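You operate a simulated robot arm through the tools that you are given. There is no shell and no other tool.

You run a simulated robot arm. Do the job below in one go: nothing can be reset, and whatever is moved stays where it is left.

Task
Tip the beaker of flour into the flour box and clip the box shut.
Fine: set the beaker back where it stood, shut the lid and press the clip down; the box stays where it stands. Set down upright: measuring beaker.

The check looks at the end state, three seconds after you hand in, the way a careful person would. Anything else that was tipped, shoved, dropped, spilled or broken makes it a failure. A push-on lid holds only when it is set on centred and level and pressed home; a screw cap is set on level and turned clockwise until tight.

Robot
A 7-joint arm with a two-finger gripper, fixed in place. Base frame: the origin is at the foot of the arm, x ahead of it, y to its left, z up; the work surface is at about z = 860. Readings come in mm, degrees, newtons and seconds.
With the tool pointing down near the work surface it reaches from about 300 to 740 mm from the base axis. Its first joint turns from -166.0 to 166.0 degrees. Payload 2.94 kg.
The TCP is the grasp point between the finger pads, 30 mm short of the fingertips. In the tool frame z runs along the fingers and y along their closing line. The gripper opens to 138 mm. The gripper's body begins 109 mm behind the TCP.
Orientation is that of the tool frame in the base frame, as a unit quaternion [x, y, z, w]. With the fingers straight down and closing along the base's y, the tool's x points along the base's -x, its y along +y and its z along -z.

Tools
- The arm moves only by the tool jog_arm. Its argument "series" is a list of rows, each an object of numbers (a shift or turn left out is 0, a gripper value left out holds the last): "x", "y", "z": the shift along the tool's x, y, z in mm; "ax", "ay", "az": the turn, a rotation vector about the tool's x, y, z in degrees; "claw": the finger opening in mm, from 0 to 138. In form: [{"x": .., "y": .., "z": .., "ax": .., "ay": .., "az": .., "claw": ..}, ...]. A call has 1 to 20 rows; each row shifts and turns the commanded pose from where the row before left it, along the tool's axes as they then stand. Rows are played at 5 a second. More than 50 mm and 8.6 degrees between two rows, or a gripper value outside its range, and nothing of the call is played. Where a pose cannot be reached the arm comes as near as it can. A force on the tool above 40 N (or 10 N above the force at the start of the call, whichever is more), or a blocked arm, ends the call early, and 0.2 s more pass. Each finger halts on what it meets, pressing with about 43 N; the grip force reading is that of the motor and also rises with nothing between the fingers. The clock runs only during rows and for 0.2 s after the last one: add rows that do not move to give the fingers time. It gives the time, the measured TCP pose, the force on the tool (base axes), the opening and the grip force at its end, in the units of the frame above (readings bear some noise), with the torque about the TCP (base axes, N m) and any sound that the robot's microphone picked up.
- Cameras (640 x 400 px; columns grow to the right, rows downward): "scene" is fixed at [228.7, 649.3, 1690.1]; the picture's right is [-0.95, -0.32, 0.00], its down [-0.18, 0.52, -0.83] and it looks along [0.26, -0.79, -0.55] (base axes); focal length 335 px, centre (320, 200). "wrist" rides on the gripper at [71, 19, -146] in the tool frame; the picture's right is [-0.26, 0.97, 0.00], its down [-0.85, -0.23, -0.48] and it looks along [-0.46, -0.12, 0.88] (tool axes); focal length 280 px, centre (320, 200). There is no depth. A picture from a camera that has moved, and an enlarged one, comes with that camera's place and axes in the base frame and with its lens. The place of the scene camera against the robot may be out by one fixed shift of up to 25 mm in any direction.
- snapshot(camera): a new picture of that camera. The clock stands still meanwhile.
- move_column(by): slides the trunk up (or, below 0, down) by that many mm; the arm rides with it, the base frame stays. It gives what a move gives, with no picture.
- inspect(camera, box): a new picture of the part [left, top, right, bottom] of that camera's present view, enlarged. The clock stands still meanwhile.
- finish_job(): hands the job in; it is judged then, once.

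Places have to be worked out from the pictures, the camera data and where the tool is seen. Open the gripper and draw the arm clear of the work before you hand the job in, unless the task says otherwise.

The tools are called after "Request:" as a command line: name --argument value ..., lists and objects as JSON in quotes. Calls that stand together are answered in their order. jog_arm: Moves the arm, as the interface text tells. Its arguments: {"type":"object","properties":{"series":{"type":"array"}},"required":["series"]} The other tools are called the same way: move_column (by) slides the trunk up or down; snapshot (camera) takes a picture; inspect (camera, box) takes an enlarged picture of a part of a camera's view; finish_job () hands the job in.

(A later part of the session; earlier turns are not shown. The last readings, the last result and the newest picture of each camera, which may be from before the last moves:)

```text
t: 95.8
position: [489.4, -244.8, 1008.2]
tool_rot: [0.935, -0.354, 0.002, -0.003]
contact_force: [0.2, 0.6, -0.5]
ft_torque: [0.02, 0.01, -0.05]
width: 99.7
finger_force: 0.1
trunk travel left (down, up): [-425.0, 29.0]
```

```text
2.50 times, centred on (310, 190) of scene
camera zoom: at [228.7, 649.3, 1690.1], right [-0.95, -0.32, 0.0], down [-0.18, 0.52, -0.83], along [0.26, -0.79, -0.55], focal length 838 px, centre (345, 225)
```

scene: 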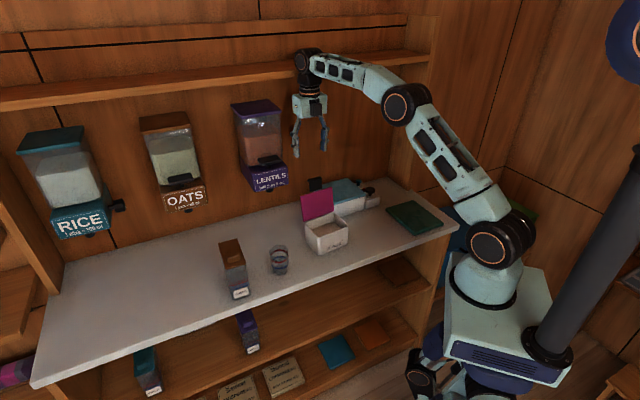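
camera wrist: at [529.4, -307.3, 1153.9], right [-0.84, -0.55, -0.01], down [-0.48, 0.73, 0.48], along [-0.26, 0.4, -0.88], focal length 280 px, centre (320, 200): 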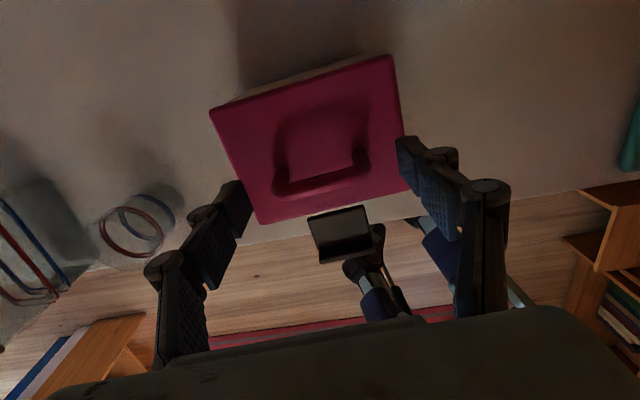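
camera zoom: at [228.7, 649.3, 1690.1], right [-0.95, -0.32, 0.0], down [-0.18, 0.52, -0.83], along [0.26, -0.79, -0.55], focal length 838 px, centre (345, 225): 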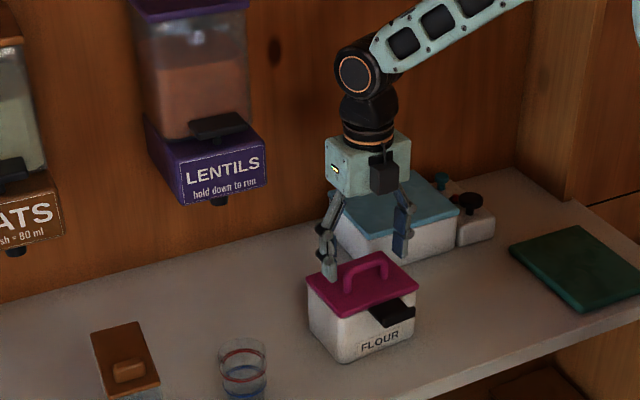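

The lid has dropped shut and the clip sticks out at the front. I enlarge both views to check that the lid sits flat.

Request:
inspect --camera "scene" --box '[295, 200, 355, 260]'

Request:
inspect --camera "wrist" --box '[190, 30, 430, 280]'

```text
6.67 times, centred on (325, 230) of scene
camera zoom: at [228.7, 649.3, 1690.1], right [-0.95, -0.32, 0.0], down [-0.18, 0.52, -0.83], along [0.26, -0.79, -0.55], focal length 2235 px, centre (287, 0)
```

zoom: 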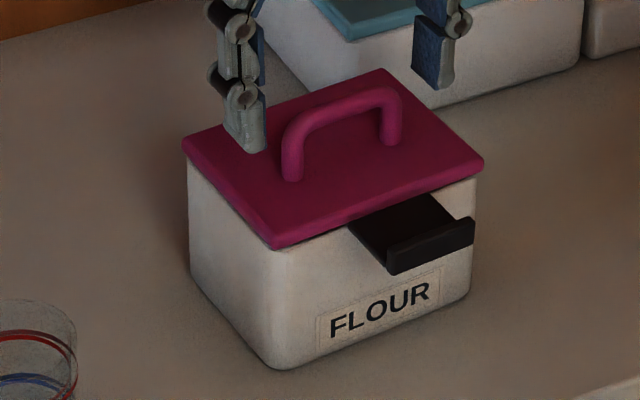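

```text
1.60 times, centred on (310, 155) of wrist
camera zoom: at [529.4, -307.3, 1153.9], right [-0.84, -0.55, -0.01], down [-0.48, 0.73, 0.48], along [-0.26, 0.4, -0.88], focal length 449 px, centre (336, 272)
```

zoom: 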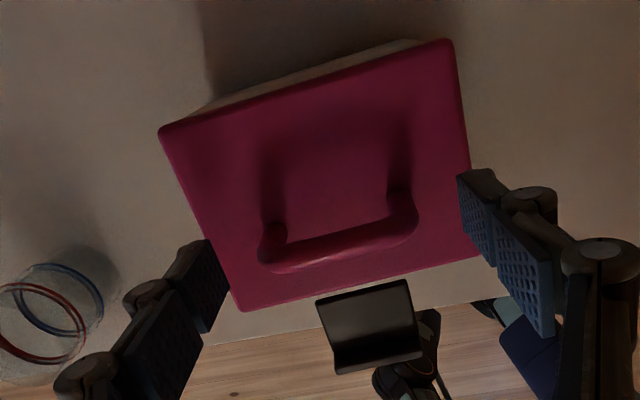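

The lid lies flat and the box is where it was. The clip points forward from the lid's front edge, tilted slightly up. I rise, move to the front, close the fingers and turn the tool 90° so the camera looks at the clip from the side.

Request:
jog_arm --series '[{"z": -30}, {"z": -40}, {"x": -40}, {"x": -40, "claw": 40}, {"claw": 0, "az": 8.2}, {"az": 8.2}, {"az": 8.2}, {"az": 8.2}, {"az": 8.2}, {"az": 8.2}, {"az": 8.2}, {"az": 8.2}, {"az": 8.2}, {"az": 8.2}, {"az": 8.0}, {}, {}]'

Request:
snapshot --camera "wrist"

Request:
snapshot --camera "scene"

```text
t: 99.4
position: [428.9, -191.6, 1077.8]
tool_rot: [-0.41, 0.912, 0.001, 0.004]
contact_force: [0.4, 0.6, 0.2]
ft_torque: [0.03, -0.02, -0.01]
width: 0.2
finger_force: 28.5
trunk travel left (down, up): [-425.0, 29.0]
```

```text
taken
camera wrist: at [367.8, -233.1, 1223.4], right [-0.55, 0.84, 0.0], down [0.73, 0.48, 0.48], along [0.4, 0.26, -0.88], focal length 280 px, centre (320, 200)
```

wrist: 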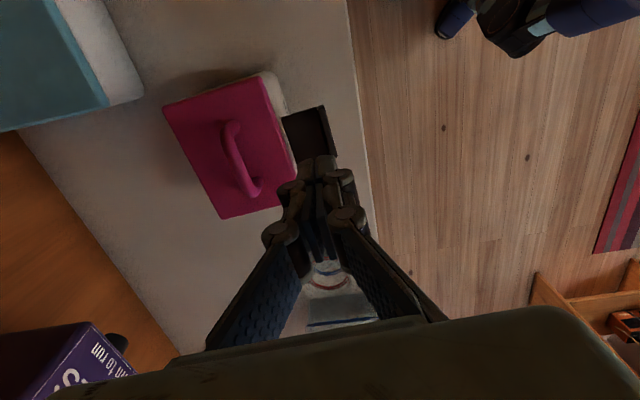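

```text
taken
```

scene: 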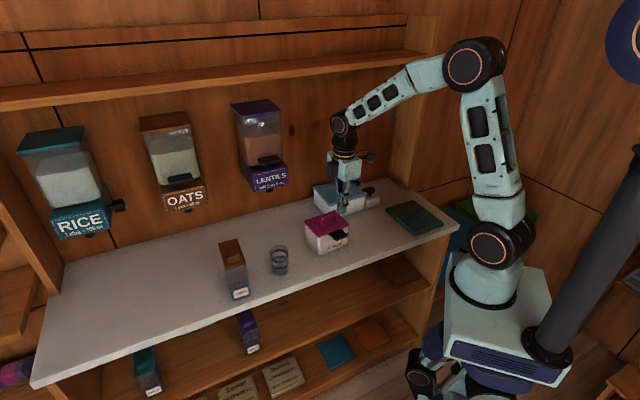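

Closed fingertips now hang above the clip's outer part, and the camera looks along the box front. I enlarge the clip.

Request:
inspect --camera "wrist" --box '[150, 60, 380, 240]'

Request:
inspect --camera "scene" --box '[295, 190, 365, 260]'

```text
2.22 times, centred on (265, 150) of wrist
camera zoom: at [367.8, -233.1, 1223.4], right [-0.55, 0.84, 0.0], down [0.73, 0.48, 0.48], along [0.4, 0.26, -0.88], focal length 623 px, centre (442, 311)
```

zoom: 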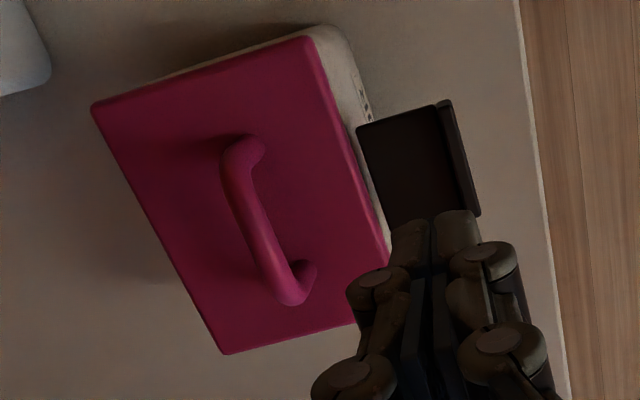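

```text
5.71 times, centred on (330, 225) of scene
camera zoom: at [228.7, 649.3, 1690.1], right [-0.95, -0.32, 0.0], down [-0.18, 0.52, -0.83], along [0.26, -0.79, -0.55], focal length 1915 px, centre (263, 57)
```

zoom: 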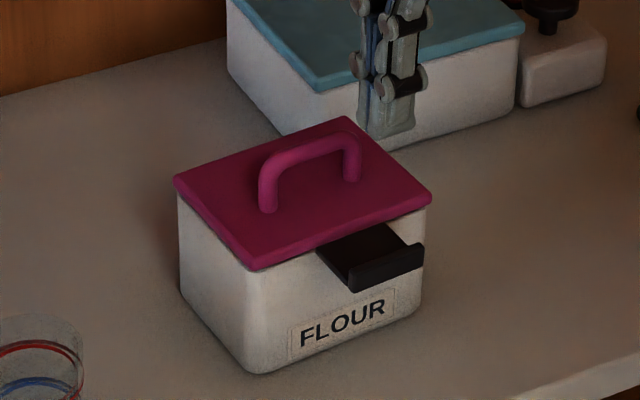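

The clip has a raised tab at its outer end and spans h -53 to -96 mm from the box centre, ±27 mm along the front. I turn the tool back so the slim side of the fingers faces the box, move in to about 72 mm in front of the centre, and come down close above the clip.

Request:
jog_arm --series '[{"az": -8.2}, {"az": -8.2}, {"az": -8.2}, {"az": -8.2}, {"az": -8.2}, {"az": -8.2}, {"az": -8.2}, {"az": -8.2}, {"az": -8.2}, {"az": -8.2}, {"az": -8.0}, {"x": 8}, {"x": 7}, {"z": 30}, {"z": 30}, {"z": 20}, {}]'

Request:
snapshot --camera "wrist"

Request:
inspect --camera "scene" --box '[295, 190, 365, 260]'

```text
t: 103.0
position: [440.7, -202.4, 996.3]
tool_rot: [0.935, -0.354, 0.002, -0.003]
contact_force: [-1.1, 0.5, -0.4]
ft_torque: [0.04, -0.02, 0.0]
width: 0.1
finger_force: 28.5
trunk travel left (down, up): [-425.0, 29.0]
```

```text
taken
camera wrist: at [481.0, -265.0, 1142.8], right [-0.84, -0.55, -0.01], down [-0.48, 0.73, 0.48], along [-0.26, 0.4, -0.88], focal length 280 px, centre (320, 200)
```

wrist: 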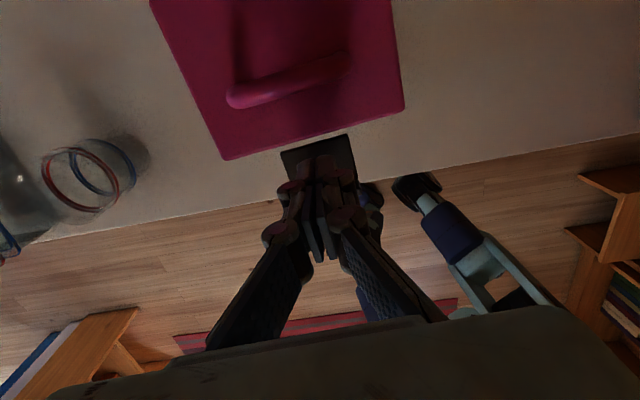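

```text
5.71 times, centred on (330, 225) of scene
camera zoom: at [228.7, 649.3, 1690.1], right [-0.95, -0.32, 0.0], down [-0.18, 0.52, -0.83], along [0.26, -0.79, -0.55], focal length 1915 px, centre (263, 57)
```

zoom: 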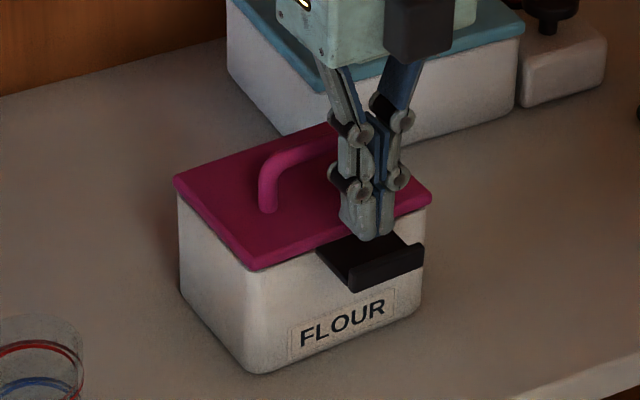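

The fingertips are right above the middle of the clip plate (tips ≈966). I press down in small steps, reading the force.

Request:
jog_arm --series '[{"z": 3}, {"z": 3}, {"z": 3}, {"z": 3}, {}]'

Request:
jog_arm --series '[{"z": 3}, {"z": 3}, {}]'

Request:
inspect --camera "scene" --box '[295, 190, 365, 260]'

```text
t: 104.2
position: [440.8, -200.5, 985.3]
tool_rot: [0.935, -0.355, 0.001, -0.003]
contact_force: [-0.8, -0.3, 0.3]
ft_torque: [0.0, 0.0, 0.01]
width: 0.0
finger_force: 28.9
trunk travel left (down, up): [-425.0, 29.0]
```

```text
t: 105.0
position: [440.7, -201.6, 977.7]
tool_rot: [0.935, -0.355, 0.002, -0.003]
contact_force: [-1.3, 0.3, 0.4]
ft_torque: [0.0, 0.0, -0.01]
width: 6.0
finger_force: 28.4
trunk travel left (down, up): [-425.0, 29.0]
```

```text
5.71 times, centred on (330, 225) of scene
camera zoom: at [228.7, 649.3, 1690.1], right [-0.95, -0.32, 0.0], down [-0.18, 0.52, -0.83], along [0.26, -0.79, -0.55], focal length 1915 px, centre (263, 57)
```

zoom: 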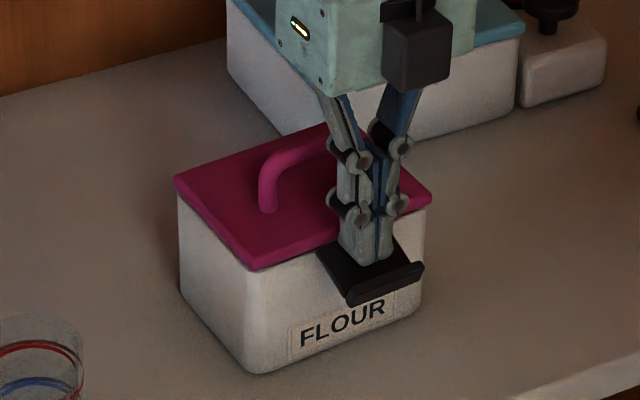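

The clip is already turning down with almost no force. I keep going in small steps.

Request:
jog_arm --series '[{"z": 3}, {"z": 3}, {}]'

Request:
jog_arm --series '[{"z": 3}, {"z": 3}, {}]'

Request:
inspect --camera "scene" --box '[295, 190, 365, 260]'

```text
t: 105.8
position: [440.3, -200.7, 972.1]
tool_rot: [0.935, -0.354, 0.001, -0.003]
contact_force: [-0.4, 0.2, -0.6]
ft_torque: [0.0, 0.05, 0.02]
width: 0.0
finger_force: 28.4
trunk travel left (down, up): [-425.0, 29.0]
```

```text
t: 106.6
position: [442.1, -201.6, 966.5]
tool_rot: [0.935, -0.355, 0.002, -0.002]
contact_force: [0.8, -0.6, -0.1]
ft_torque: [0.0, -0.01, 0.02]
width: 0.0
finger_force: 28.1
trunk travel left (down, up): [-425.0, 29.0]
```

```text
5.71 times, centred on (330, 225) of scene
camera zoom: at [228.7, 649.3, 1690.1], right [-0.95, -0.32, 0.0], down [-0.18, 0.52, -0.83], along [0.26, -0.79, -0.55], focal length 1915 px, centre (263, 57)
```

zoom: 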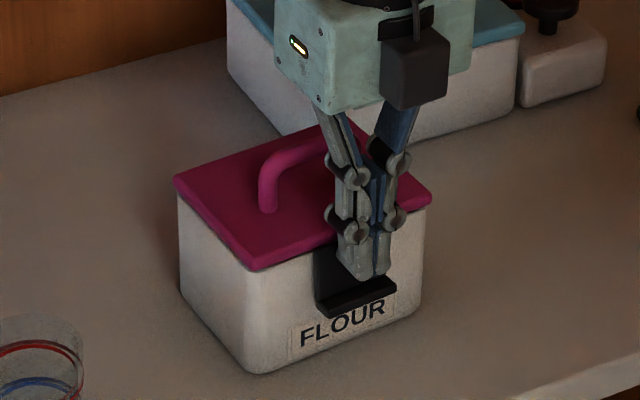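

The clip has swung down almost against the front face. I continue slowly until the fingertips bear on its tab.

Request:
jog_arm --series '[{"z": 3}, {"z": 3}, {}]'

Request:
jog_arm --series '[{"z": 3}, {"z": 3}, {}]'

Request:
inspect --camera "scene" --box '[295, 190, 365, 260]'

```text
t: 107.4
position: [441.1, -201.9, 960.6]
tool_rot: [0.935, -0.355, 0.0, -0.003]
contact_force: [0.2, 0.2, -0.5]
ft_torque: [0.01, -0.01, -0.01]
width: 0.1
finger_force: 28.6
trunk travel left (down, up): [-425.0, 29.0]
```

```text
t: 108.2
position: [441.0, -201.0, 954.2]
tool_rot: [0.935, -0.355, 0.001, -0.003]
contact_force: [-1.0, -0.6, 0.0]
ft_torque: [-0.01, -0.04, -0.02]
width: 0.1
finger_force: 28.6
trunk travel left (down, up): [-425.0, 29.0]
```

```text
5.71 times, centred on (330, 225) of scene
camera zoom: at [228.7, 649.3, 1690.1], right [-0.95, -0.32, 0.0], down [-0.18, 0.52, -0.83], along [0.26, -0.79, -0.55], focal length 1915 px, centre (263, 57)
```

zoom: 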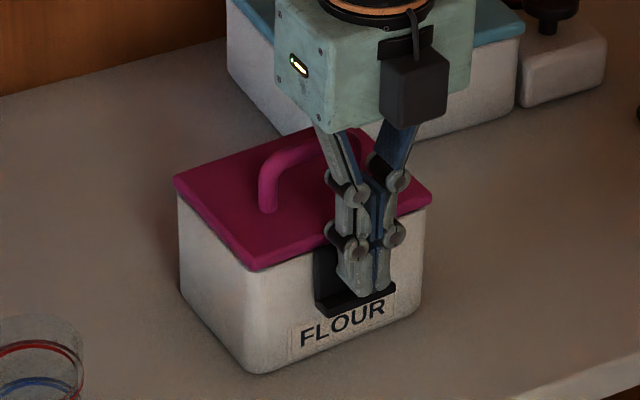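

The clip hangs vertically now and the tips are close above its tab. I continue in 2 mm steps and watch for contact.

Request:
jog_arm --series '[{"z": 2}, {"z": 2}, {}]'

Request:
jog_arm --series '[{"z": 2}, {"z": 2}, {}]'

Request:
inspect --camera "scene" --box '[295, 190, 365, 260]'

```text
t: 109.0
position: [442.0, -201.7, 951.6]
tool_rot: [0.935, -0.354, 0.002, -0.003]
contact_force: [0.1, -0.4, 0.7]
ft_torque: [0.02, -0.02, 0.0]
width: 0.0
finger_force: 28.5
trunk travel left (down, up): [-425.0, 29.0]
```

```text
t: 109.8
position: [441.0, -200.6, 946.2]
tool_rot: [0.935, -0.354, 0.002, -0.003]
contact_force: [-0.6, 0.7, 0.7]
ft_torque: [-0.01, -0.05, -0.03]
width: 0.0
finger_force: 28.2
trunk travel left (down, up): [-425.0, 29.0]
```

```text
5.71 times, centred on (330, 225) of scene
camera zoom: at [228.7, 649.3, 1690.1], right [-0.95, -0.32, 0.0], down [-0.18, 0.52, -0.83], along [0.26, -0.79, -0.55], focal length 1915 px, centre (263, 57)
```

zoom: 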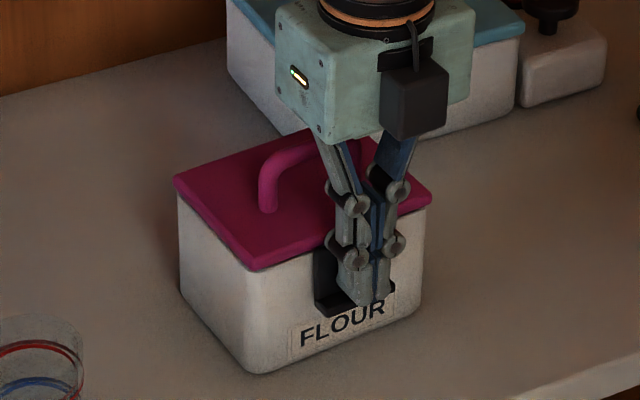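

The tips have passed just outside the tab without touching. I back off and look at the clip by itself to judge how far it's closed.

Request:
jog_arm --series '[{"z": -20}, {"z": -40}, {"z": -40}, {"x": 45}, {"x": 40}, {}]'

Request:
inspect --camera "scene" --box '[295, 195, 365, 260]'

Request:
snapshot --camera "wrist"

```text
t: 111.2
position: [504.1, -260.4, 1044.1]
tool_rot: [0.935, -0.354, 0.001, -0.004]
contact_force: [-0.4, 0.0, 0.3]
ft_torque: [0.0, 0.01, 0.01]
width: 0.0
finger_force: 28.4
trunk travel left (down, up): [-425.0, 29.0]
```

```text
6.15 times, centred on (330, 228) of scene
camera zoom: at [228.7, 649.3, 1690.1], right [-0.95, -0.32, 0.0], down [-0.18, 0.52, -0.83], along [0.26, -0.79, -0.55], focal length 2063 px, centre (258, 31)
```

zoom: 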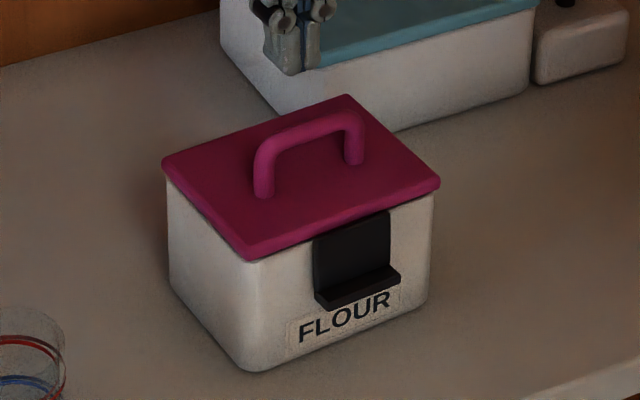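

```text
taken
camera wrist: at [544.5, -322.5, 1190.9], right [-0.84, -0.55, -0.01], down [-0.48, 0.73, 0.48], along [-0.26, 0.4, -0.88], focal length 280 px, centre (320, 200)
```

wrist: 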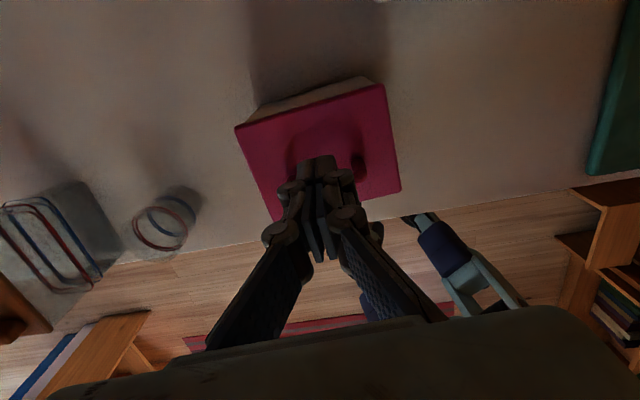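

The lid is flat and the clip hangs down over the front face, but I haven't felt or heard it seat. I go back closer to the front face and press from above onto the tab, watching the force.

Request:
jog_arm --series '[{"z": -10}, {"x": -42}, {"x": -40}, {"z": 40}, {"z": 40}, {"z": 20}, {}]'

Request:
jog_arm --series '[{"z": 4}, {"z": 4}, {"z": 4}, {}]'

Request:
inspect --camera "scene" --box '[295, 195, 365, 260]'

```text
t: 112.5
position: [443.3, -203.3, 976.1]
tool_rot: [0.935, -0.355, 0.003, -0.001]
contact_force: [-9.7, 3.4, 19.5]
ft_torque: [-0.07, 0.05, -0.03]
width: 6.0
finger_force: 28.8
trunk travel left (down, up): [-425.0, 29.0]
stopped in row 6: the force on the tool passed its limit at 57 N (the readings are from after the stop); the commanded pose is now the measured one
```

```text
t: 112.9
position: [443.0, -204.4, 977.1]
tool_rot: [0.935, -0.354, 0.005, 0.0]
contact_force: [-12.0, 5.2, 26.7]
ft_torque: [-0.08, 0.05, -0.06]
width: 6.3
finger_force: 28.1
trunk travel left (down, up): [-425.0, 29.0]
stopped in row 2: the force on the tool passed its limit at 45 N (the readings are from after the stop); the commanded pose is now the measured one
```

```text
6.15 times, centred on (330, 228) of scene
camera zoom: at [228.7, 649.3, 1690.1], right [-0.95, -0.32, 0.0], down [-0.18, 0.52, -0.83], along [0.26, -0.79, -0.55], focal length 2063 px, centre (258, 31)
```

zoom: 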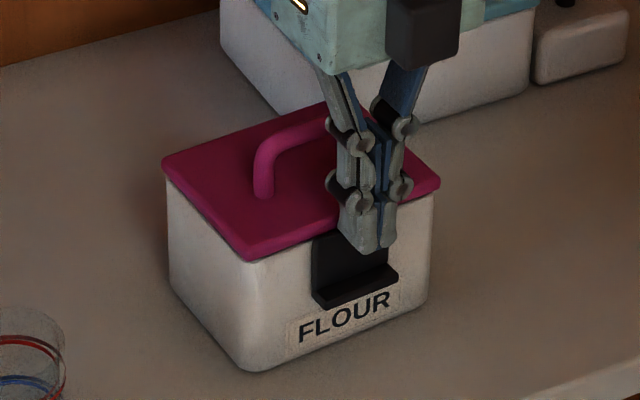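

The fingers came down on the clip's hinge edge at h≈-57 (57 N, stopped); the box looks unmoved. I lift off right away and check.

Request:
jog_arm --series '[{"z": -10}, {"z": -20}, {}]'

Request:
inspect --camera "scene" --box '[295, 195, 365, 260]'

```text
t: 113.7
position: [444.5, -206.1, 1003.2]
tool_rot: [0.935, -0.356, 0.004, 0.0]
contact_force: [-0.2, 0.2, 1.0]
ft_torque: [-0.01, -0.04, -0.03]
width: 0.0
finger_force: 28.7
trunk travel left (down, up): [-425.0, 29.0]
```

```text
6.15 times, centred on (330, 228) of scene
camera zoom: at [228.7, 649.3, 1690.1], right [-0.95, -0.32, 0.0], down [-0.18, 0.52, -0.83], along [0.26, -0.79, -0.55], focal length 2063 px, centre (258, 31)
```

zoom: 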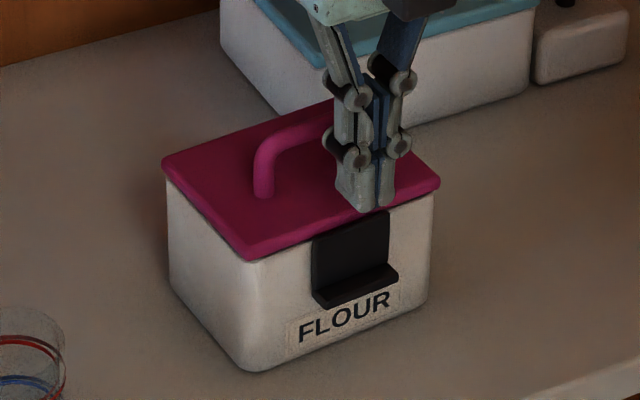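

Box and lid are unchanged. Now I go around in front of the clip at tip height ≈915 (just above the tab) and press it inwards gently in small steps.

Request:
jog_arm --series '[{"x": -22}, {"z": 20}, {"z": 20}, {"z": 18}, {"x": 6}, {"x": 5}, {}]'

Request:
inspect --camera "scene" --box '[295, 195, 365, 260]'

Request:
snapshot --camera "wrist"

```text
t: 115.3
position: [437.7, -197.1, 945.7]
tool_rot: [0.935, -0.355, 0.004, 0.0]
contact_force: [-0.1, 0.2, -0.2]
ft_torque: [0.02, -0.02, -0.02]
width: 0.0
finger_force: 28.6
trunk travel left (down, up): [-425.0, 29.0]
```

```text
6.15 times, centred on (330, 228) of scene
camera zoom: at [228.7, 649.3, 1690.1], right [-0.95, -0.32, 0.0], down [-0.18, 0.52, -0.83], along [0.26, -0.79, -0.55], focal length 2063 px, centre (258, 31)
```

zoom: 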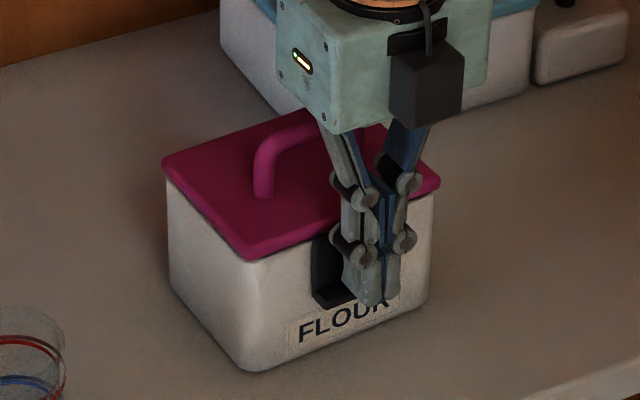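

```text
taken
camera wrist: at [477.1, -259.5, 1093.2], right [-0.84, -0.55, -0.01], down [-0.49, 0.74, 0.47], along [-0.25, 0.4, -0.88], focal length 280 px, centre (320, 200)
```

wrist: 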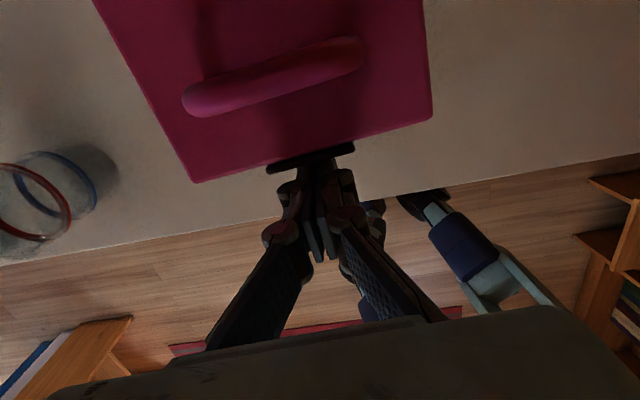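

In this view only the clip's thin tab shows beyond the lid edge, so it's close to vertical. I press inwards in 2 mm steps.

Request:
jog_arm --series '[{"x": 2}, {"x": 2}, {}]'

Request:
jog_arm --series '[{"x": 2}, {}]'

Request:
jog_arm --series '[{"x": 1.5}, {}]'

Request:
jog_arm --series '[{"x": 1}, {}]'

```text
t: 116.1
position: [440.1, -199.8, 944.7]
tool_rot: [0.935, -0.355, 0.003, -0.001]
contact_force: [-0.1, -0.5, 0.0]
ft_torque: [0.02, -0.01, 0.01]
width: 0.0
finger_force: 28.5
trunk travel left (down, up): [-425.0, 29.0]
```

```text
t: 116.7
position: [443.0, -201.1, 945.1]
tool_rot: [0.935, -0.354, 0.003, -0.001]
contact_force: [-0.4, -0.3, -1.0]
ft_torque: [-0.03, -0.04, 0.0]
width: 0.0
finger_force: 28.4
trunk travel left (down, up): [-425.0, 29.0]
```

```text
t: 117.3
position: [443.0, -203.2, 945.1]
tool_rot: [0.935, -0.355, 0.003, -0.001]
contact_force: [-1.6, 1.8, -0.6]
ft_torque: [0.02, 0.03, -0.02]
width: 0.0
finger_force: 28.0
trunk travel left (down, up): [-425.0, 29.0]
```

```text
t: 117.9
position: [444.0, -203.4, 944.8]
tool_rot: [0.935, -0.355, 0.004, 0.0]
contact_force: [-2.1, 2.2, -1.1]
ft_torque: [0.06, 0.08, 0.02]
width: 0.0
finger_force: 28.7
trunk travel left (down, up): [-425.0, 29.0]
```

Contact: about 3 N against the plate with the plate already vertical. I check the picture, then press a bit more.

Request:
jog_arm --series '[{"x": 1}, {}]'

Request:
inspect --camera "scene" --box '[295, 195, 365, 260]'

```text
t: 118.5
position: [443.2, -205.4, 945.7]
tool_rot: [0.935, -0.355, 0.004, 0.0]
contact_force: [-2.3, 2.6, 0.9]
ft_torque: [0.05, 0.07, 0.0]
width: 0.1
finger_force: 28.1
trunk travel left (down, up): [-425.0, 29.0]
```

```text
6.15 times, centred on (330, 228) of scene
camera zoom: at [228.7, 649.3, 1690.1], right [-0.95, -0.32, 0.0], down [-0.18, 0.52, -0.83], along [0.26, -0.79, -0.55], focal length 2063 px, centre (258, 31)
```

zoom: 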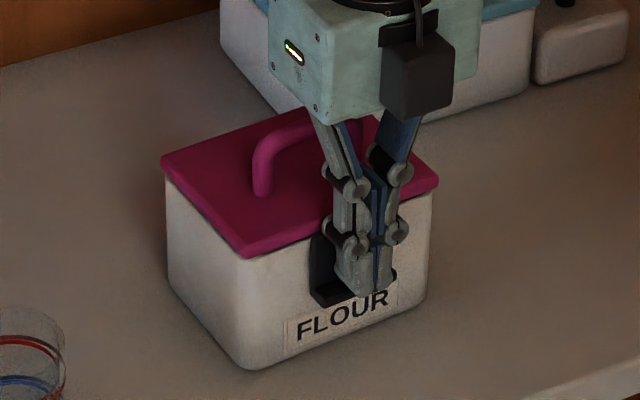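

The box has started to creep about 1 mm at 3.4 N, so I stop pushing inwards. I back off 3 mm and instead press straight down onto the tab in small steps.

Request:
jog_arm --series '[{"x": -3}, {}]'

Request:
jog_arm --series '[{"z": 2}, {"z": 2}, {}]'

Request:
jog_arm --series '[{"z": 2}, {}]'

Request:
jog_arm --series '[{"z": 2}, {}]'

Request:
inspect --camera "scene" --box '[295, 195, 365, 260]'

```text
t: 119.1
position: [442.9, -202.9, 945.3]
tool_rot: [0.935, -0.355, 0.004, -0.001]
contact_force: [0.1, 0.8, -0.4]
ft_torque: [0.01, 0.02, -0.02]
width: 0.1
finger_force: 28.4
trunk travel left (down, up): [-425.0, 29.0]
```

```text
t: 119.9
position: [441.1, -202.2, 941.0]
tool_rot: [0.935, -0.356, 0.004, -0.001]
contact_force: [-0.4, -0.3, -0.9]
ft_torque: [0.01, -0.04, -0.01]
width: 0.0
finger_force: 28.5
trunk travel left (down, up): [-425.0, 29.0]
```

```text
t: 120.5
position: [441.2, -202.1, 941.3]
tool_rot: [0.935, -0.356, 0.006, -0.001]
contact_force: [-0.9, 1.3, 13.3]
ft_torque: [0.01, -0.02, 0.0]
width: 5.9
finger_force: 28.5
trunk travel left (down, up): [-425.0, 29.0]
```

```text
t: 121.1
position: [442.5, -201.8, 940.5]
tool_rot: [0.935, -0.355, 0.007, 0.0]
contact_force: [-1.4, 1.1, 30.6]
ft_torque: [-0.08, -0.11, -0.01]
width: 6.1
finger_force: 27.7
trunk travel left (down, up): [-425.0, 29.0]
```

```text
6.15 times, centred on (330, 228) of scene
camera zoom: at [228.7, 649.3, 1690.1], right [-0.95, -0.32, 0.0], down [-0.18, 0.52, -0.83], along [0.26, -0.79, -0.55], focal length 2063 px, centre (258, 31)
```

zoom: 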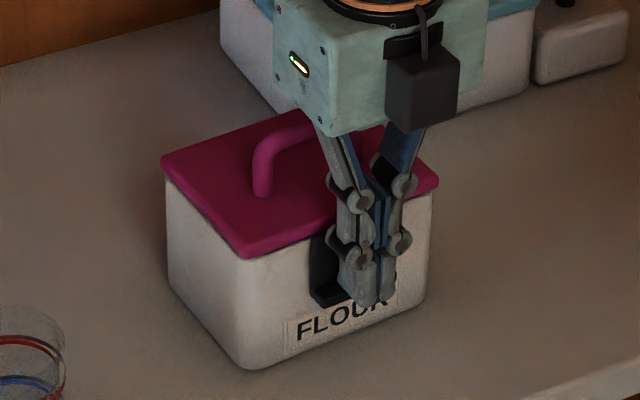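

The tab took 30 N of downward force without moving further and without a click, and the box stayed put. I lift off and look at the clip in profile, from the box's side along its front.

Request:
jog_arm --series '[{"z": -5}, {"z": -30}, {"z": -30}, {"x": -30}, {"az": 8.2}, {"az": 8.2}, {"az": 8.2}, {"az": 8.2}, {"az": 8.2}, {"az": 8.2}, {"az": 8.2}, {"az": 8.2}, {"az": 8.2}, {"az": 8.2}, {"az": 8.0}, {}]'

Request:
jog_arm --series '[{"x": 40}, {"x": 40}, {"x": 40}, {"x": 30}, {"ay": -8}, {"ay": -8}, {"ay": -8}, {"ay": -8}, {"ay": -8}, {}]'

Request:
snapshot --camera "wrist"

Request:
inspect --camera "scene" --box '[295, 195, 365, 260]'

```text
t: 124.5
position: [418.8, -181.2, 1001.7]
tool_rot: [-0.409, 0.913, -0.002, 0.004]
contact_force: [0.0, 0.1, -0.2]
ft_torque: [-0.01, -0.01, 0.02]
width: 0.0
finger_force: 28.3
trunk travel left (down, up): [-425.0, 29.0]
```

```text
t: 126.7
position: [318.8, -293.3, 1001.4]
tool_rot: [-0.386, 0.855, 0.138, 0.316]
contact_force: [-0.1, 0.1, 0.4]
ft_torque: [0.01, -0.04, 0.02]
width: 0.0
finger_force: 28.4
trunk travel left (down, up): [-425.0, 29.0]
```

```text
taken
camera wrist: at [205.9, -392.8, 1067.5], right [-0.59, 0.79, 0.16], down [0.39, 0.1, 0.91], along [0.71, 0.6, -0.37], focal length 280 px, centre (320, 200)
```

wrist: 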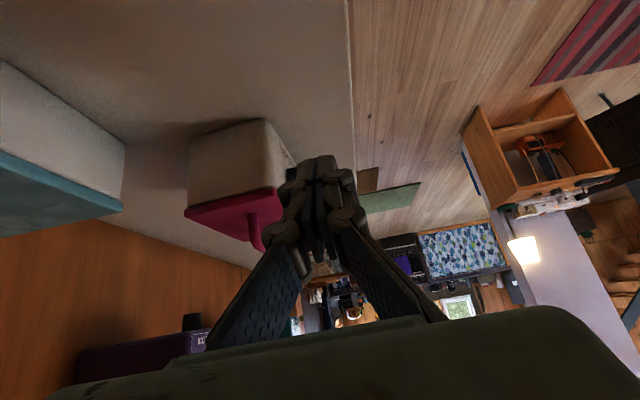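

```text
6.15 times, centred on (330, 228) of scene
camera zoom: at [228.7, 649.3, 1690.1], right [-0.95, -0.32, 0.0], down [-0.18, 0.52, -0.83], along [0.26, -0.79, -0.55], focal length 2063 px, centre (258, 31)
```

zoom: 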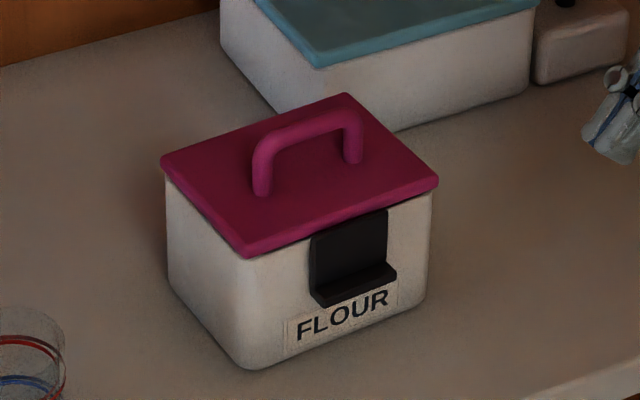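

The fingers hide the clip in this (upside-down) view. I open the gripper here, well clear of the box, to see between the fingers.

Request:
jog_arm --series '[{"claw": 60}, {"claw": 110}, {"claw": 130}, {}, {}]'

Request:
inspect --camera "wrist" --box '[180, 100, 400, 260]'

```text
t: 127.9
position: [318.9, -294.5, 1001.6]
tool_rot: [-0.386, 0.856, 0.138, 0.314]
contact_force: [1.3, 1.3, 0.1]
ft_torque: [0.01, -0.01, -0.05]
width: 129.9
finger_force: 0.1
trunk travel left (down, up): [-425.0, 29.0]
```

```text
2.50 times, centred on (290, 180) of wrist
camera zoom: at [205.9, -392.7, 1067.6], right [-0.59, 0.79, 0.16], down [0.39, 0.11, 0.91], along [0.71, 0.6, -0.37], focal length 701 px, centre (395, 250)
```

zoom: 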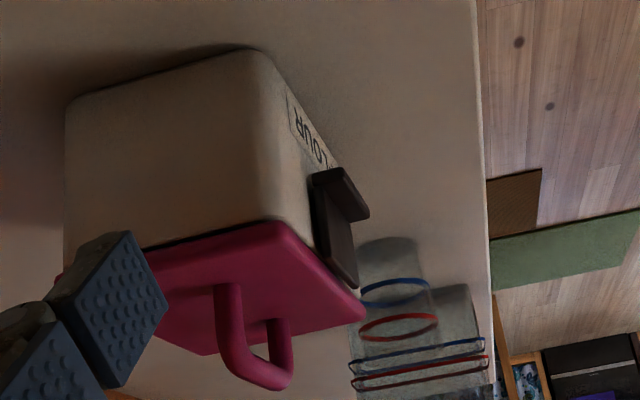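

Now the clip is visible in profile. I enlarge it strongly.

Request:
inspect --camera "wrist" --box '[265, 150, 335, 225]'

```text
5.33 times, centred on (300, 188) of wrist
camera zoom: at [205.9, -392.7, 1067.6], right [-0.59, 0.79, 0.16], down [0.39, 0.11, 0.91], along [0.71, 0.6, -0.37], focal length 1495 px, centre (427, 267)
```

zoom: 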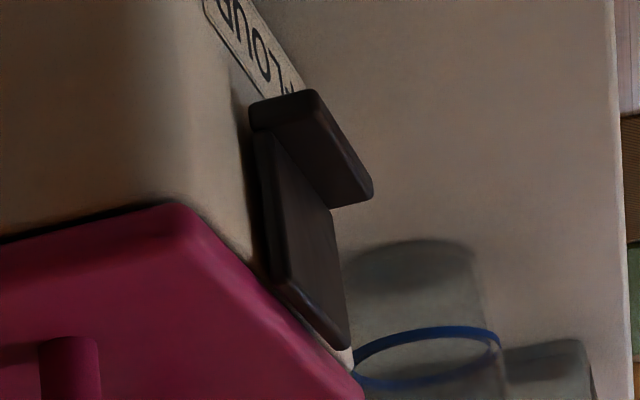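

In profile the plate is vertical to within about a degree and parallel to the box front, so it's down. To be sure it's pressed home without shoving the box, I'll squeeze clip against the box's back edge between the fingers, which cancels out. First upright the tool and rise.

Request:
jog_arm --series '[{"ay": 8}, {"ay": 8}, {"ay": 8}, {"ay": 8}, {"ay": 8}, {"z": -35}, {"z": -35}, {}]'

Request:
snapshot --camera "wrist"

```text
t: 129.7
position: [318.3, -294.0, 1072.7]
tool_rot: [-0.409, 0.912, -0.002, 0.002]
contact_force: [-0.3, -0.2, 0.3]
ft_torque: [-0.03, -0.01, 0.01]
width: 129.8
finger_force: 0.1
trunk travel left (down, up): [-425.0, 29.0]
```

```text
taken
camera wrist: at [256.1, -334.0, 1219.6], right [-0.55, 0.84, -0.01], down [0.73, 0.48, 0.48], along [0.4, 0.26, -0.88], focal length 280 px, centre (320, 200)
```

wrist: 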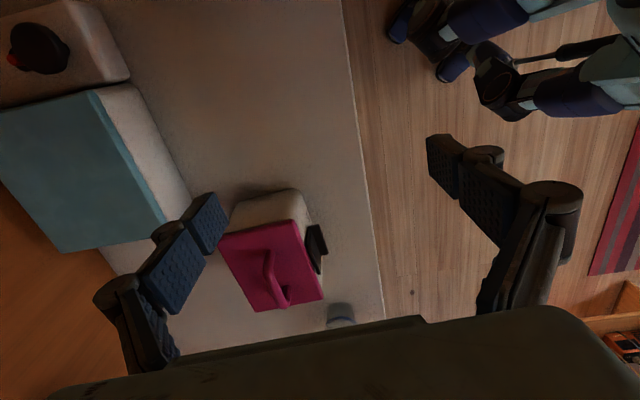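

I move over the box so the open fingers straddle lid and clip front-to-back, with the tips still above the handle.

Request:
jog_arm --series '[{"x": -40}, {"x": -40}, {"x": -40}, {"x": -30.5}, {"y": -33}, {"y": -33}, {"y": -32.8}, {}]'

Request:
snapshot --camera "wrist"

Request:
inspect --camera "scene" --box '[280, 160, 380, 260]'

```text
t: 131.5
position: [492.9, -248.5, 1072.2]
tool_rot: [-0.41, 0.912, -0.003, 0.003]
contact_force: [0.4, 0.2, -1.1]
ft_torque: [-0.01, 0.0, -0.02]
width: 129.9
finger_force: 0.0
trunk travel left (down, up): [-425.0, 29.0]
```

```text
taken
camera wrist: at [431.3, -289.0, 1219.0], right [-0.55, 0.84, -0.01], down [0.73, 0.48, 0.48], along [0.41, 0.26, -0.88], focal length 280 px, centre (320, 200)
```

wrist: 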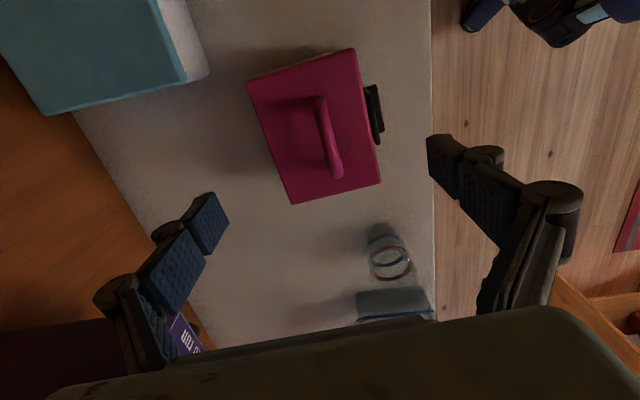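

```text
4.00 times, centred on (330, 210) of scene
camera zoom: at [228.7, 649.3, 1690.1], right [-0.95, -0.32, 0.0], down [-0.18, 0.52, -0.83], along [0.26, -0.79, -0.55], focal length 1341 px, centre (280, 160)
```

zoom: 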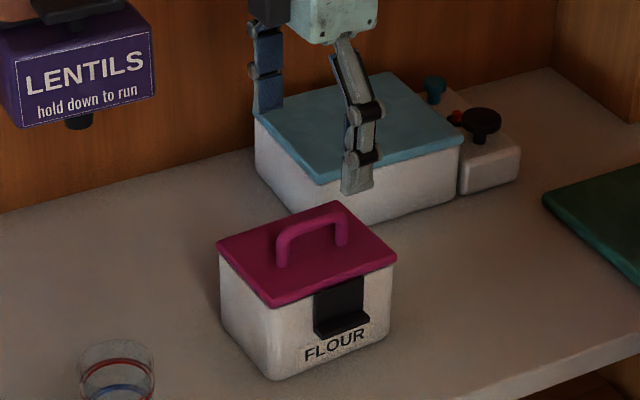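

I measure lid and clip from this near-overhead view to centre the fingers.

Request:
inspect --camera "wrist" --box '[235, 35, 395, 215]'

```text
2.22 times, centred on (315, 125) of wrist
camera zoom: at [431.3, -289.0, 1219.0], right [-0.55, 0.84, -0.01], down [0.73, 0.48, 0.48], along [0.41, 0.26, -0.88], focal length 623 px, centre (331, 367)
```

zoom: 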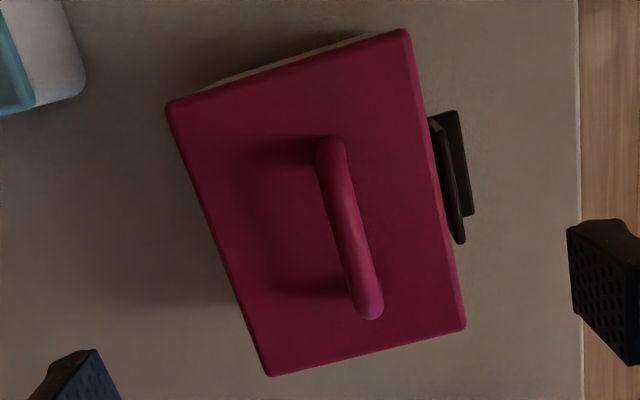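

The fingers are centred: plate front at about -55, lid back edge at about +51, tool at -1.6. I descend until the tips are just above the tab height.

Request:
jog_arm --series '[{"z": 30}, {"z": 30}, {"z": 30}, {"z": 20}, {}]'

Request:
inspect --camera "scene" --box '[280, 160, 380, 260]'

Request:
snapshot --camera "wrist"

```text
t: 132.7
position: [495.0, -247.3, 963.5]
tool_rot: [-0.41, 0.912, -0.003, 0.003]
contact_force: [0.0, -0.7, 0.9]
ft_torque: [0.0, 0.04, 0.04]
width: 130.4
finger_force: 0.1
trunk travel left (down, up): [-425.0, 29.0]
```

```text
4.00 times, centred on (330, 210) of scene
camera zoom: at [228.7, 649.3, 1690.1], right [-0.95, -0.32, 0.0], down [-0.18, 0.52, -0.83], along [0.26, -0.79, -0.55], focal length 1341 px, centre (280, 160)
```

zoom: 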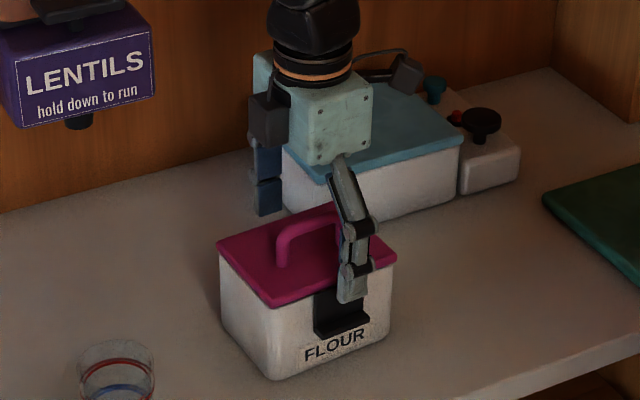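

```text
taken
camera wrist: at [431.7, -287.6, 1110.3], right [-0.55, 0.84, -0.01], down [0.73, 0.48, 0.48], along [0.4, 0.26, -0.88], focal length 280 px, centre (320, 200)
```

wrist: 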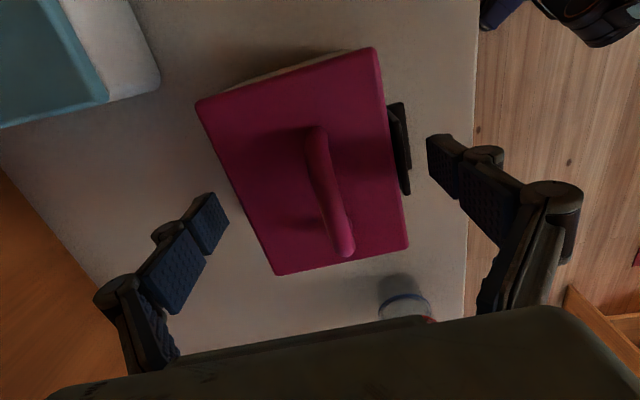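

Both fingers are clear of lid and clip. I go 15 mm lower and close gradually in small width steps.

Request:
jog_arm --series '[{"z": 8}, {"z": 7}, {}, {"claw": 124}, {"claw": 118}, {"claw": 114}, {}, {}]'

Request:
jog_arm --series '[{"claw": 112}, {}, {}]'

Request:
jog_arm --series '[{"claw": 110}, {}, {}]'

Request:
inspect --camera "scene" --box '[280, 160, 380, 260]'

```text
t: 134.5
position: [494.5, -247.7, 949.0]
tool_rot: [-0.41, 0.912, -0.002, 0.003]
contact_force: [-0.7, 0.2, -0.1]
ft_torque: [0.0, 0.01, 0.01]
width: 114.3
finger_force: 0.0
trunk travel left (down, up): [-425.0, 29.0]
```

```text
t: 135.3
position: [494.3, -247.4, 948.9]
tool_rot: [-0.411, 0.912, -0.003, 0.003]
contact_force: [-0.6, -0.2, 0.5]
ft_torque: [-0.01, -0.02, -0.02]
width: 111.8
finger_force: 0.1
trunk travel left (down, up): [-425.0, 29.0]
```

```text
t: 136.1
position: [494.5, -248.2, 948.4]
tool_rot: [-0.41, 0.912, -0.002, 0.003]
contact_force: [-0.6, -0.2, 0.6]
ft_torque: [0.02, 0.0, 0.03]
width: 109.7
finger_force: 0.0
trunk travel left (down, up): [-425.0, 29.0]
```

```text
4.00 times, centred on (330, 210) of scene
camera zoom: at [228.7, 649.3, 1690.1], right [-0.95, -0.32, 0.0], down [-0.18, 0.52, -0.83], along [0.26, -0.79, -0.55], focal length 1341 px, centre (280, 160)
```

zoom: 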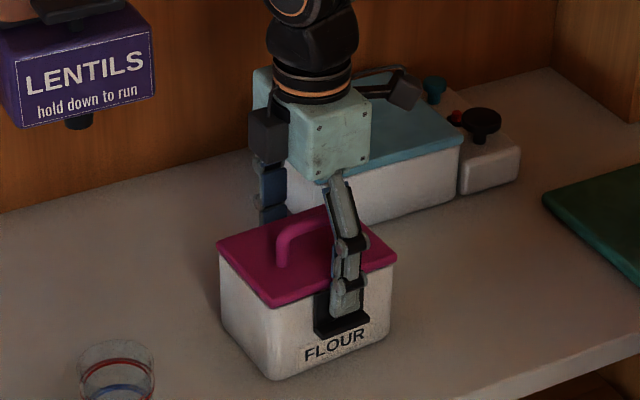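

No contact yet at 109.7 mm. I continue in 1 mm steps, watching the force on the tool and the grip force.

Request:
jog_arm --series '[{"claw": 108.5}, {}, {}]'

Request:
jog_arm --series '[{"claw": 107.3}, {}, {}]'

Request:
jog_arm --series '[{"claw": 106.3}, {}, {}]'

```text
t: 136.9
position: [493.5, -246.8, 948.2]
tool_rot: [-0.411, 0.912, -0.003, 0.002]
contact_force: [-0.6, 0.4, 0.4]
ft_torque: [0.05, 0.02, -0.01]
width: 108.6
finger_force: 0.4
trunk travel left (down, up): [-425.0, 29.0]
```

```text
t: 137.7
position: [494.4, -246.9, 949.2]
tool_rot: [-0.41, 0.912, -0.003, 0.004]
contact_force: [-1.1, 1.1, 0.9]
ft_torque: [0.06, 0.02, 0.01]
width: 108.5
finger_force: 0.9
trunk travel left (down, up): [-425.0, 29.0]
```

```text
t: 138.5
position: [495.2, -246.2, 949.2]
tool_rot: [-0.409, 0.913, -0.003, 0.003]
contact_force: [-1.7, 1.5, 0.6]
ft_torque: [0.07, 0.05, 0.08]
width: 108.3
finger_force: 1.5
trunk travel left (down, up): [-425.0, 29.0]
```

The front finger touched first (≈2 N net on the box). I shift the tool 1 mm towards the front to balance it and keep closing.

Request:
jog_arm --series '[{"y": 1}, {}, {}]'

Request:
jog_arm --series '[{"claw": 105.5}, {}, {}]'

```text
t: 139.3
position: [493.7, -247.3, 948.8]
tool_rot: [-0.41, 0.912, -0.002, 0.004]
contact_force: [0.9, 0.0, 0.7]
ft_torque: [-0.05, -0.06, -0.03]
width: 107.4
finger_force: 5.0
trunk travel left (down, up): [-425.0, 29.0]
```

```text
t: 140.1
position: [494.0, -246.2, 947.9]
tool_rot: [-0.41, 0.912, -0.003, 0.004]
contact_force: [2.3, -1.7, 3.2]
ft_torque: [-0.09, -0.06, 0.06]
width: 106.5
finger_force: 42.5
trunk travel left (down, up): [-425.0, 29.0]
```

The squeeze reached 42.5 N with a nearly balanced net force and the width stopped at 106.5 mm, so the clip is firmly home against its stop. I open the fingers evenly and rise.

Request:
jog_arm --series '[{"claw": 108}, {"claw": 112}, {"claw": 120}, {"claw": 130}, {}, {"z": -20}, {"z": -40}, {"z": -40}, {"z": -40}, {}]'

Request:
inspect --camera "scene" --box '[280, 160, 380, 260]'

Request:
inspect --camera "wrist" --box '[235, 35, 395, 215]'

```text
t: 142.3
position: [491.8, -246.3, 1089.0]
tool_rot: [-0.41, 0.912, -0.002, 0.004]
contact_force: [-0.6, -0.9, -0.4]
ft_torque: [0.0, -0.01, -0.04]
width: 130.0
finger_force: 0.0
trunk travel left (down, up): [-425.0, 29.0]
```

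```text
4.00 times, centred on (330, 210) of scene
camera zoom: at [228.7, 649.3, 1690.1], right [-0.95, -0.32, 0.0], down [-0.18, 0.52, -0.83], along [0.26, -0.79, -0.55], focal length 1341 px, centre (280, 160)
```

zoom: 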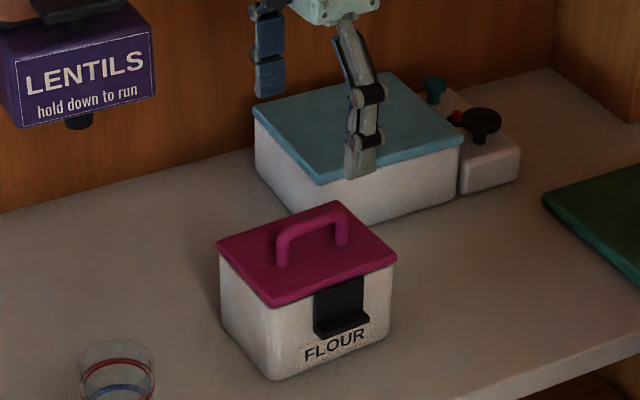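

```text
2.22 times, centred on (315, 125) of wrist
camera zoom: at [429.2, -287.1, 1236.2], right [-0.55, 0.84, 0.0], down [0.73, 0.48, 0.48], along [0.4, 0.26, -0.88], focal length 623 px, centre (331, 367)
```

zoom: 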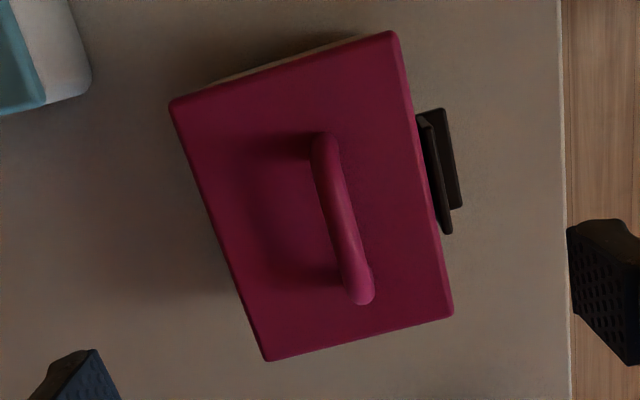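

Lid flat, clip down, box within about 3 mm of where it was. I raise the arm and draw it back clear of the work, then check the whole scene.

Request:
jog_arm --series '[{"z": -45}, {"z": -45}, {"z": -45}, {"z": -45}, {"y": 40}, {"y": 40}, {"y": 40}, {"y": 30}, {}]'

Request:
snapshot --camera "scene"

Request:
inspect --camera "scene" --box '[200, 160, 460, 320]'

Request:
snapshot --camera "wrist"

```text
t: 144.3
position: [378.5, -146.1, 1264.7]
tool_rot: [-0.41, 0.912, -0.003, 0.003]
contact_force: [-0.5, -0.1, 0.6]
ft_torque: [0.0, -0.04, 0.01]
width: 129.9
finger_force: 0.1
trunk travel left (down, up): [-425.0, 29.0]
```

```text
taken
```

scene: 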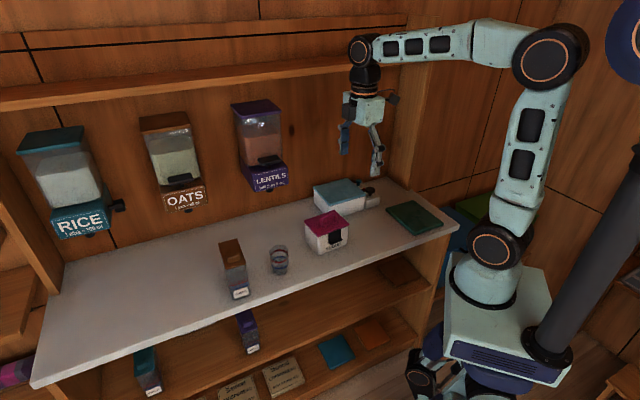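

```text
2.46 times, centred on (330, 240) of scene
camera zoom: at [228.7, 649.3, 1690.1], right [-0.95, -0.32, 0.0], down [-0.18, 0.52, -0.83], along [0.26, -0.79, -0.55], focal length 825 px, centre (295, 102)
```

zoom: 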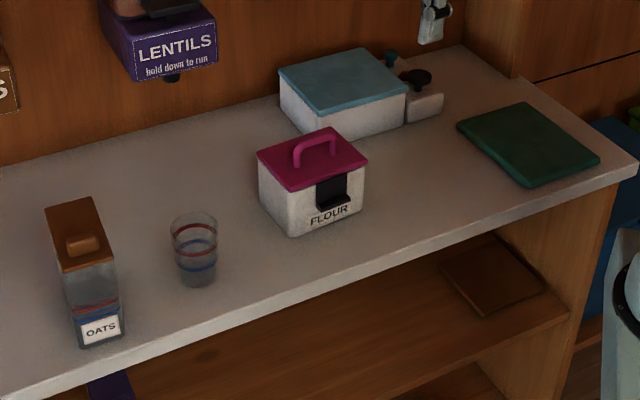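

```text
taken
camera wrist: at [315.4, -187.1, 1411.3], right [-0.55, 0.84, -0.01], down [0.73, 0.48, 0.48], along [0.41, 0.26, -0.88], focal length 280 px, centre (320, 200)
```

wrist: 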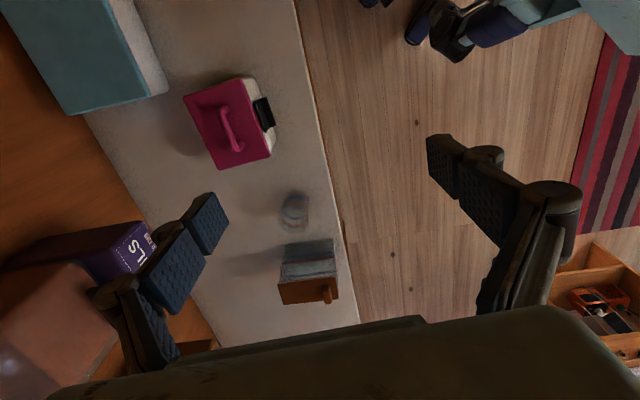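

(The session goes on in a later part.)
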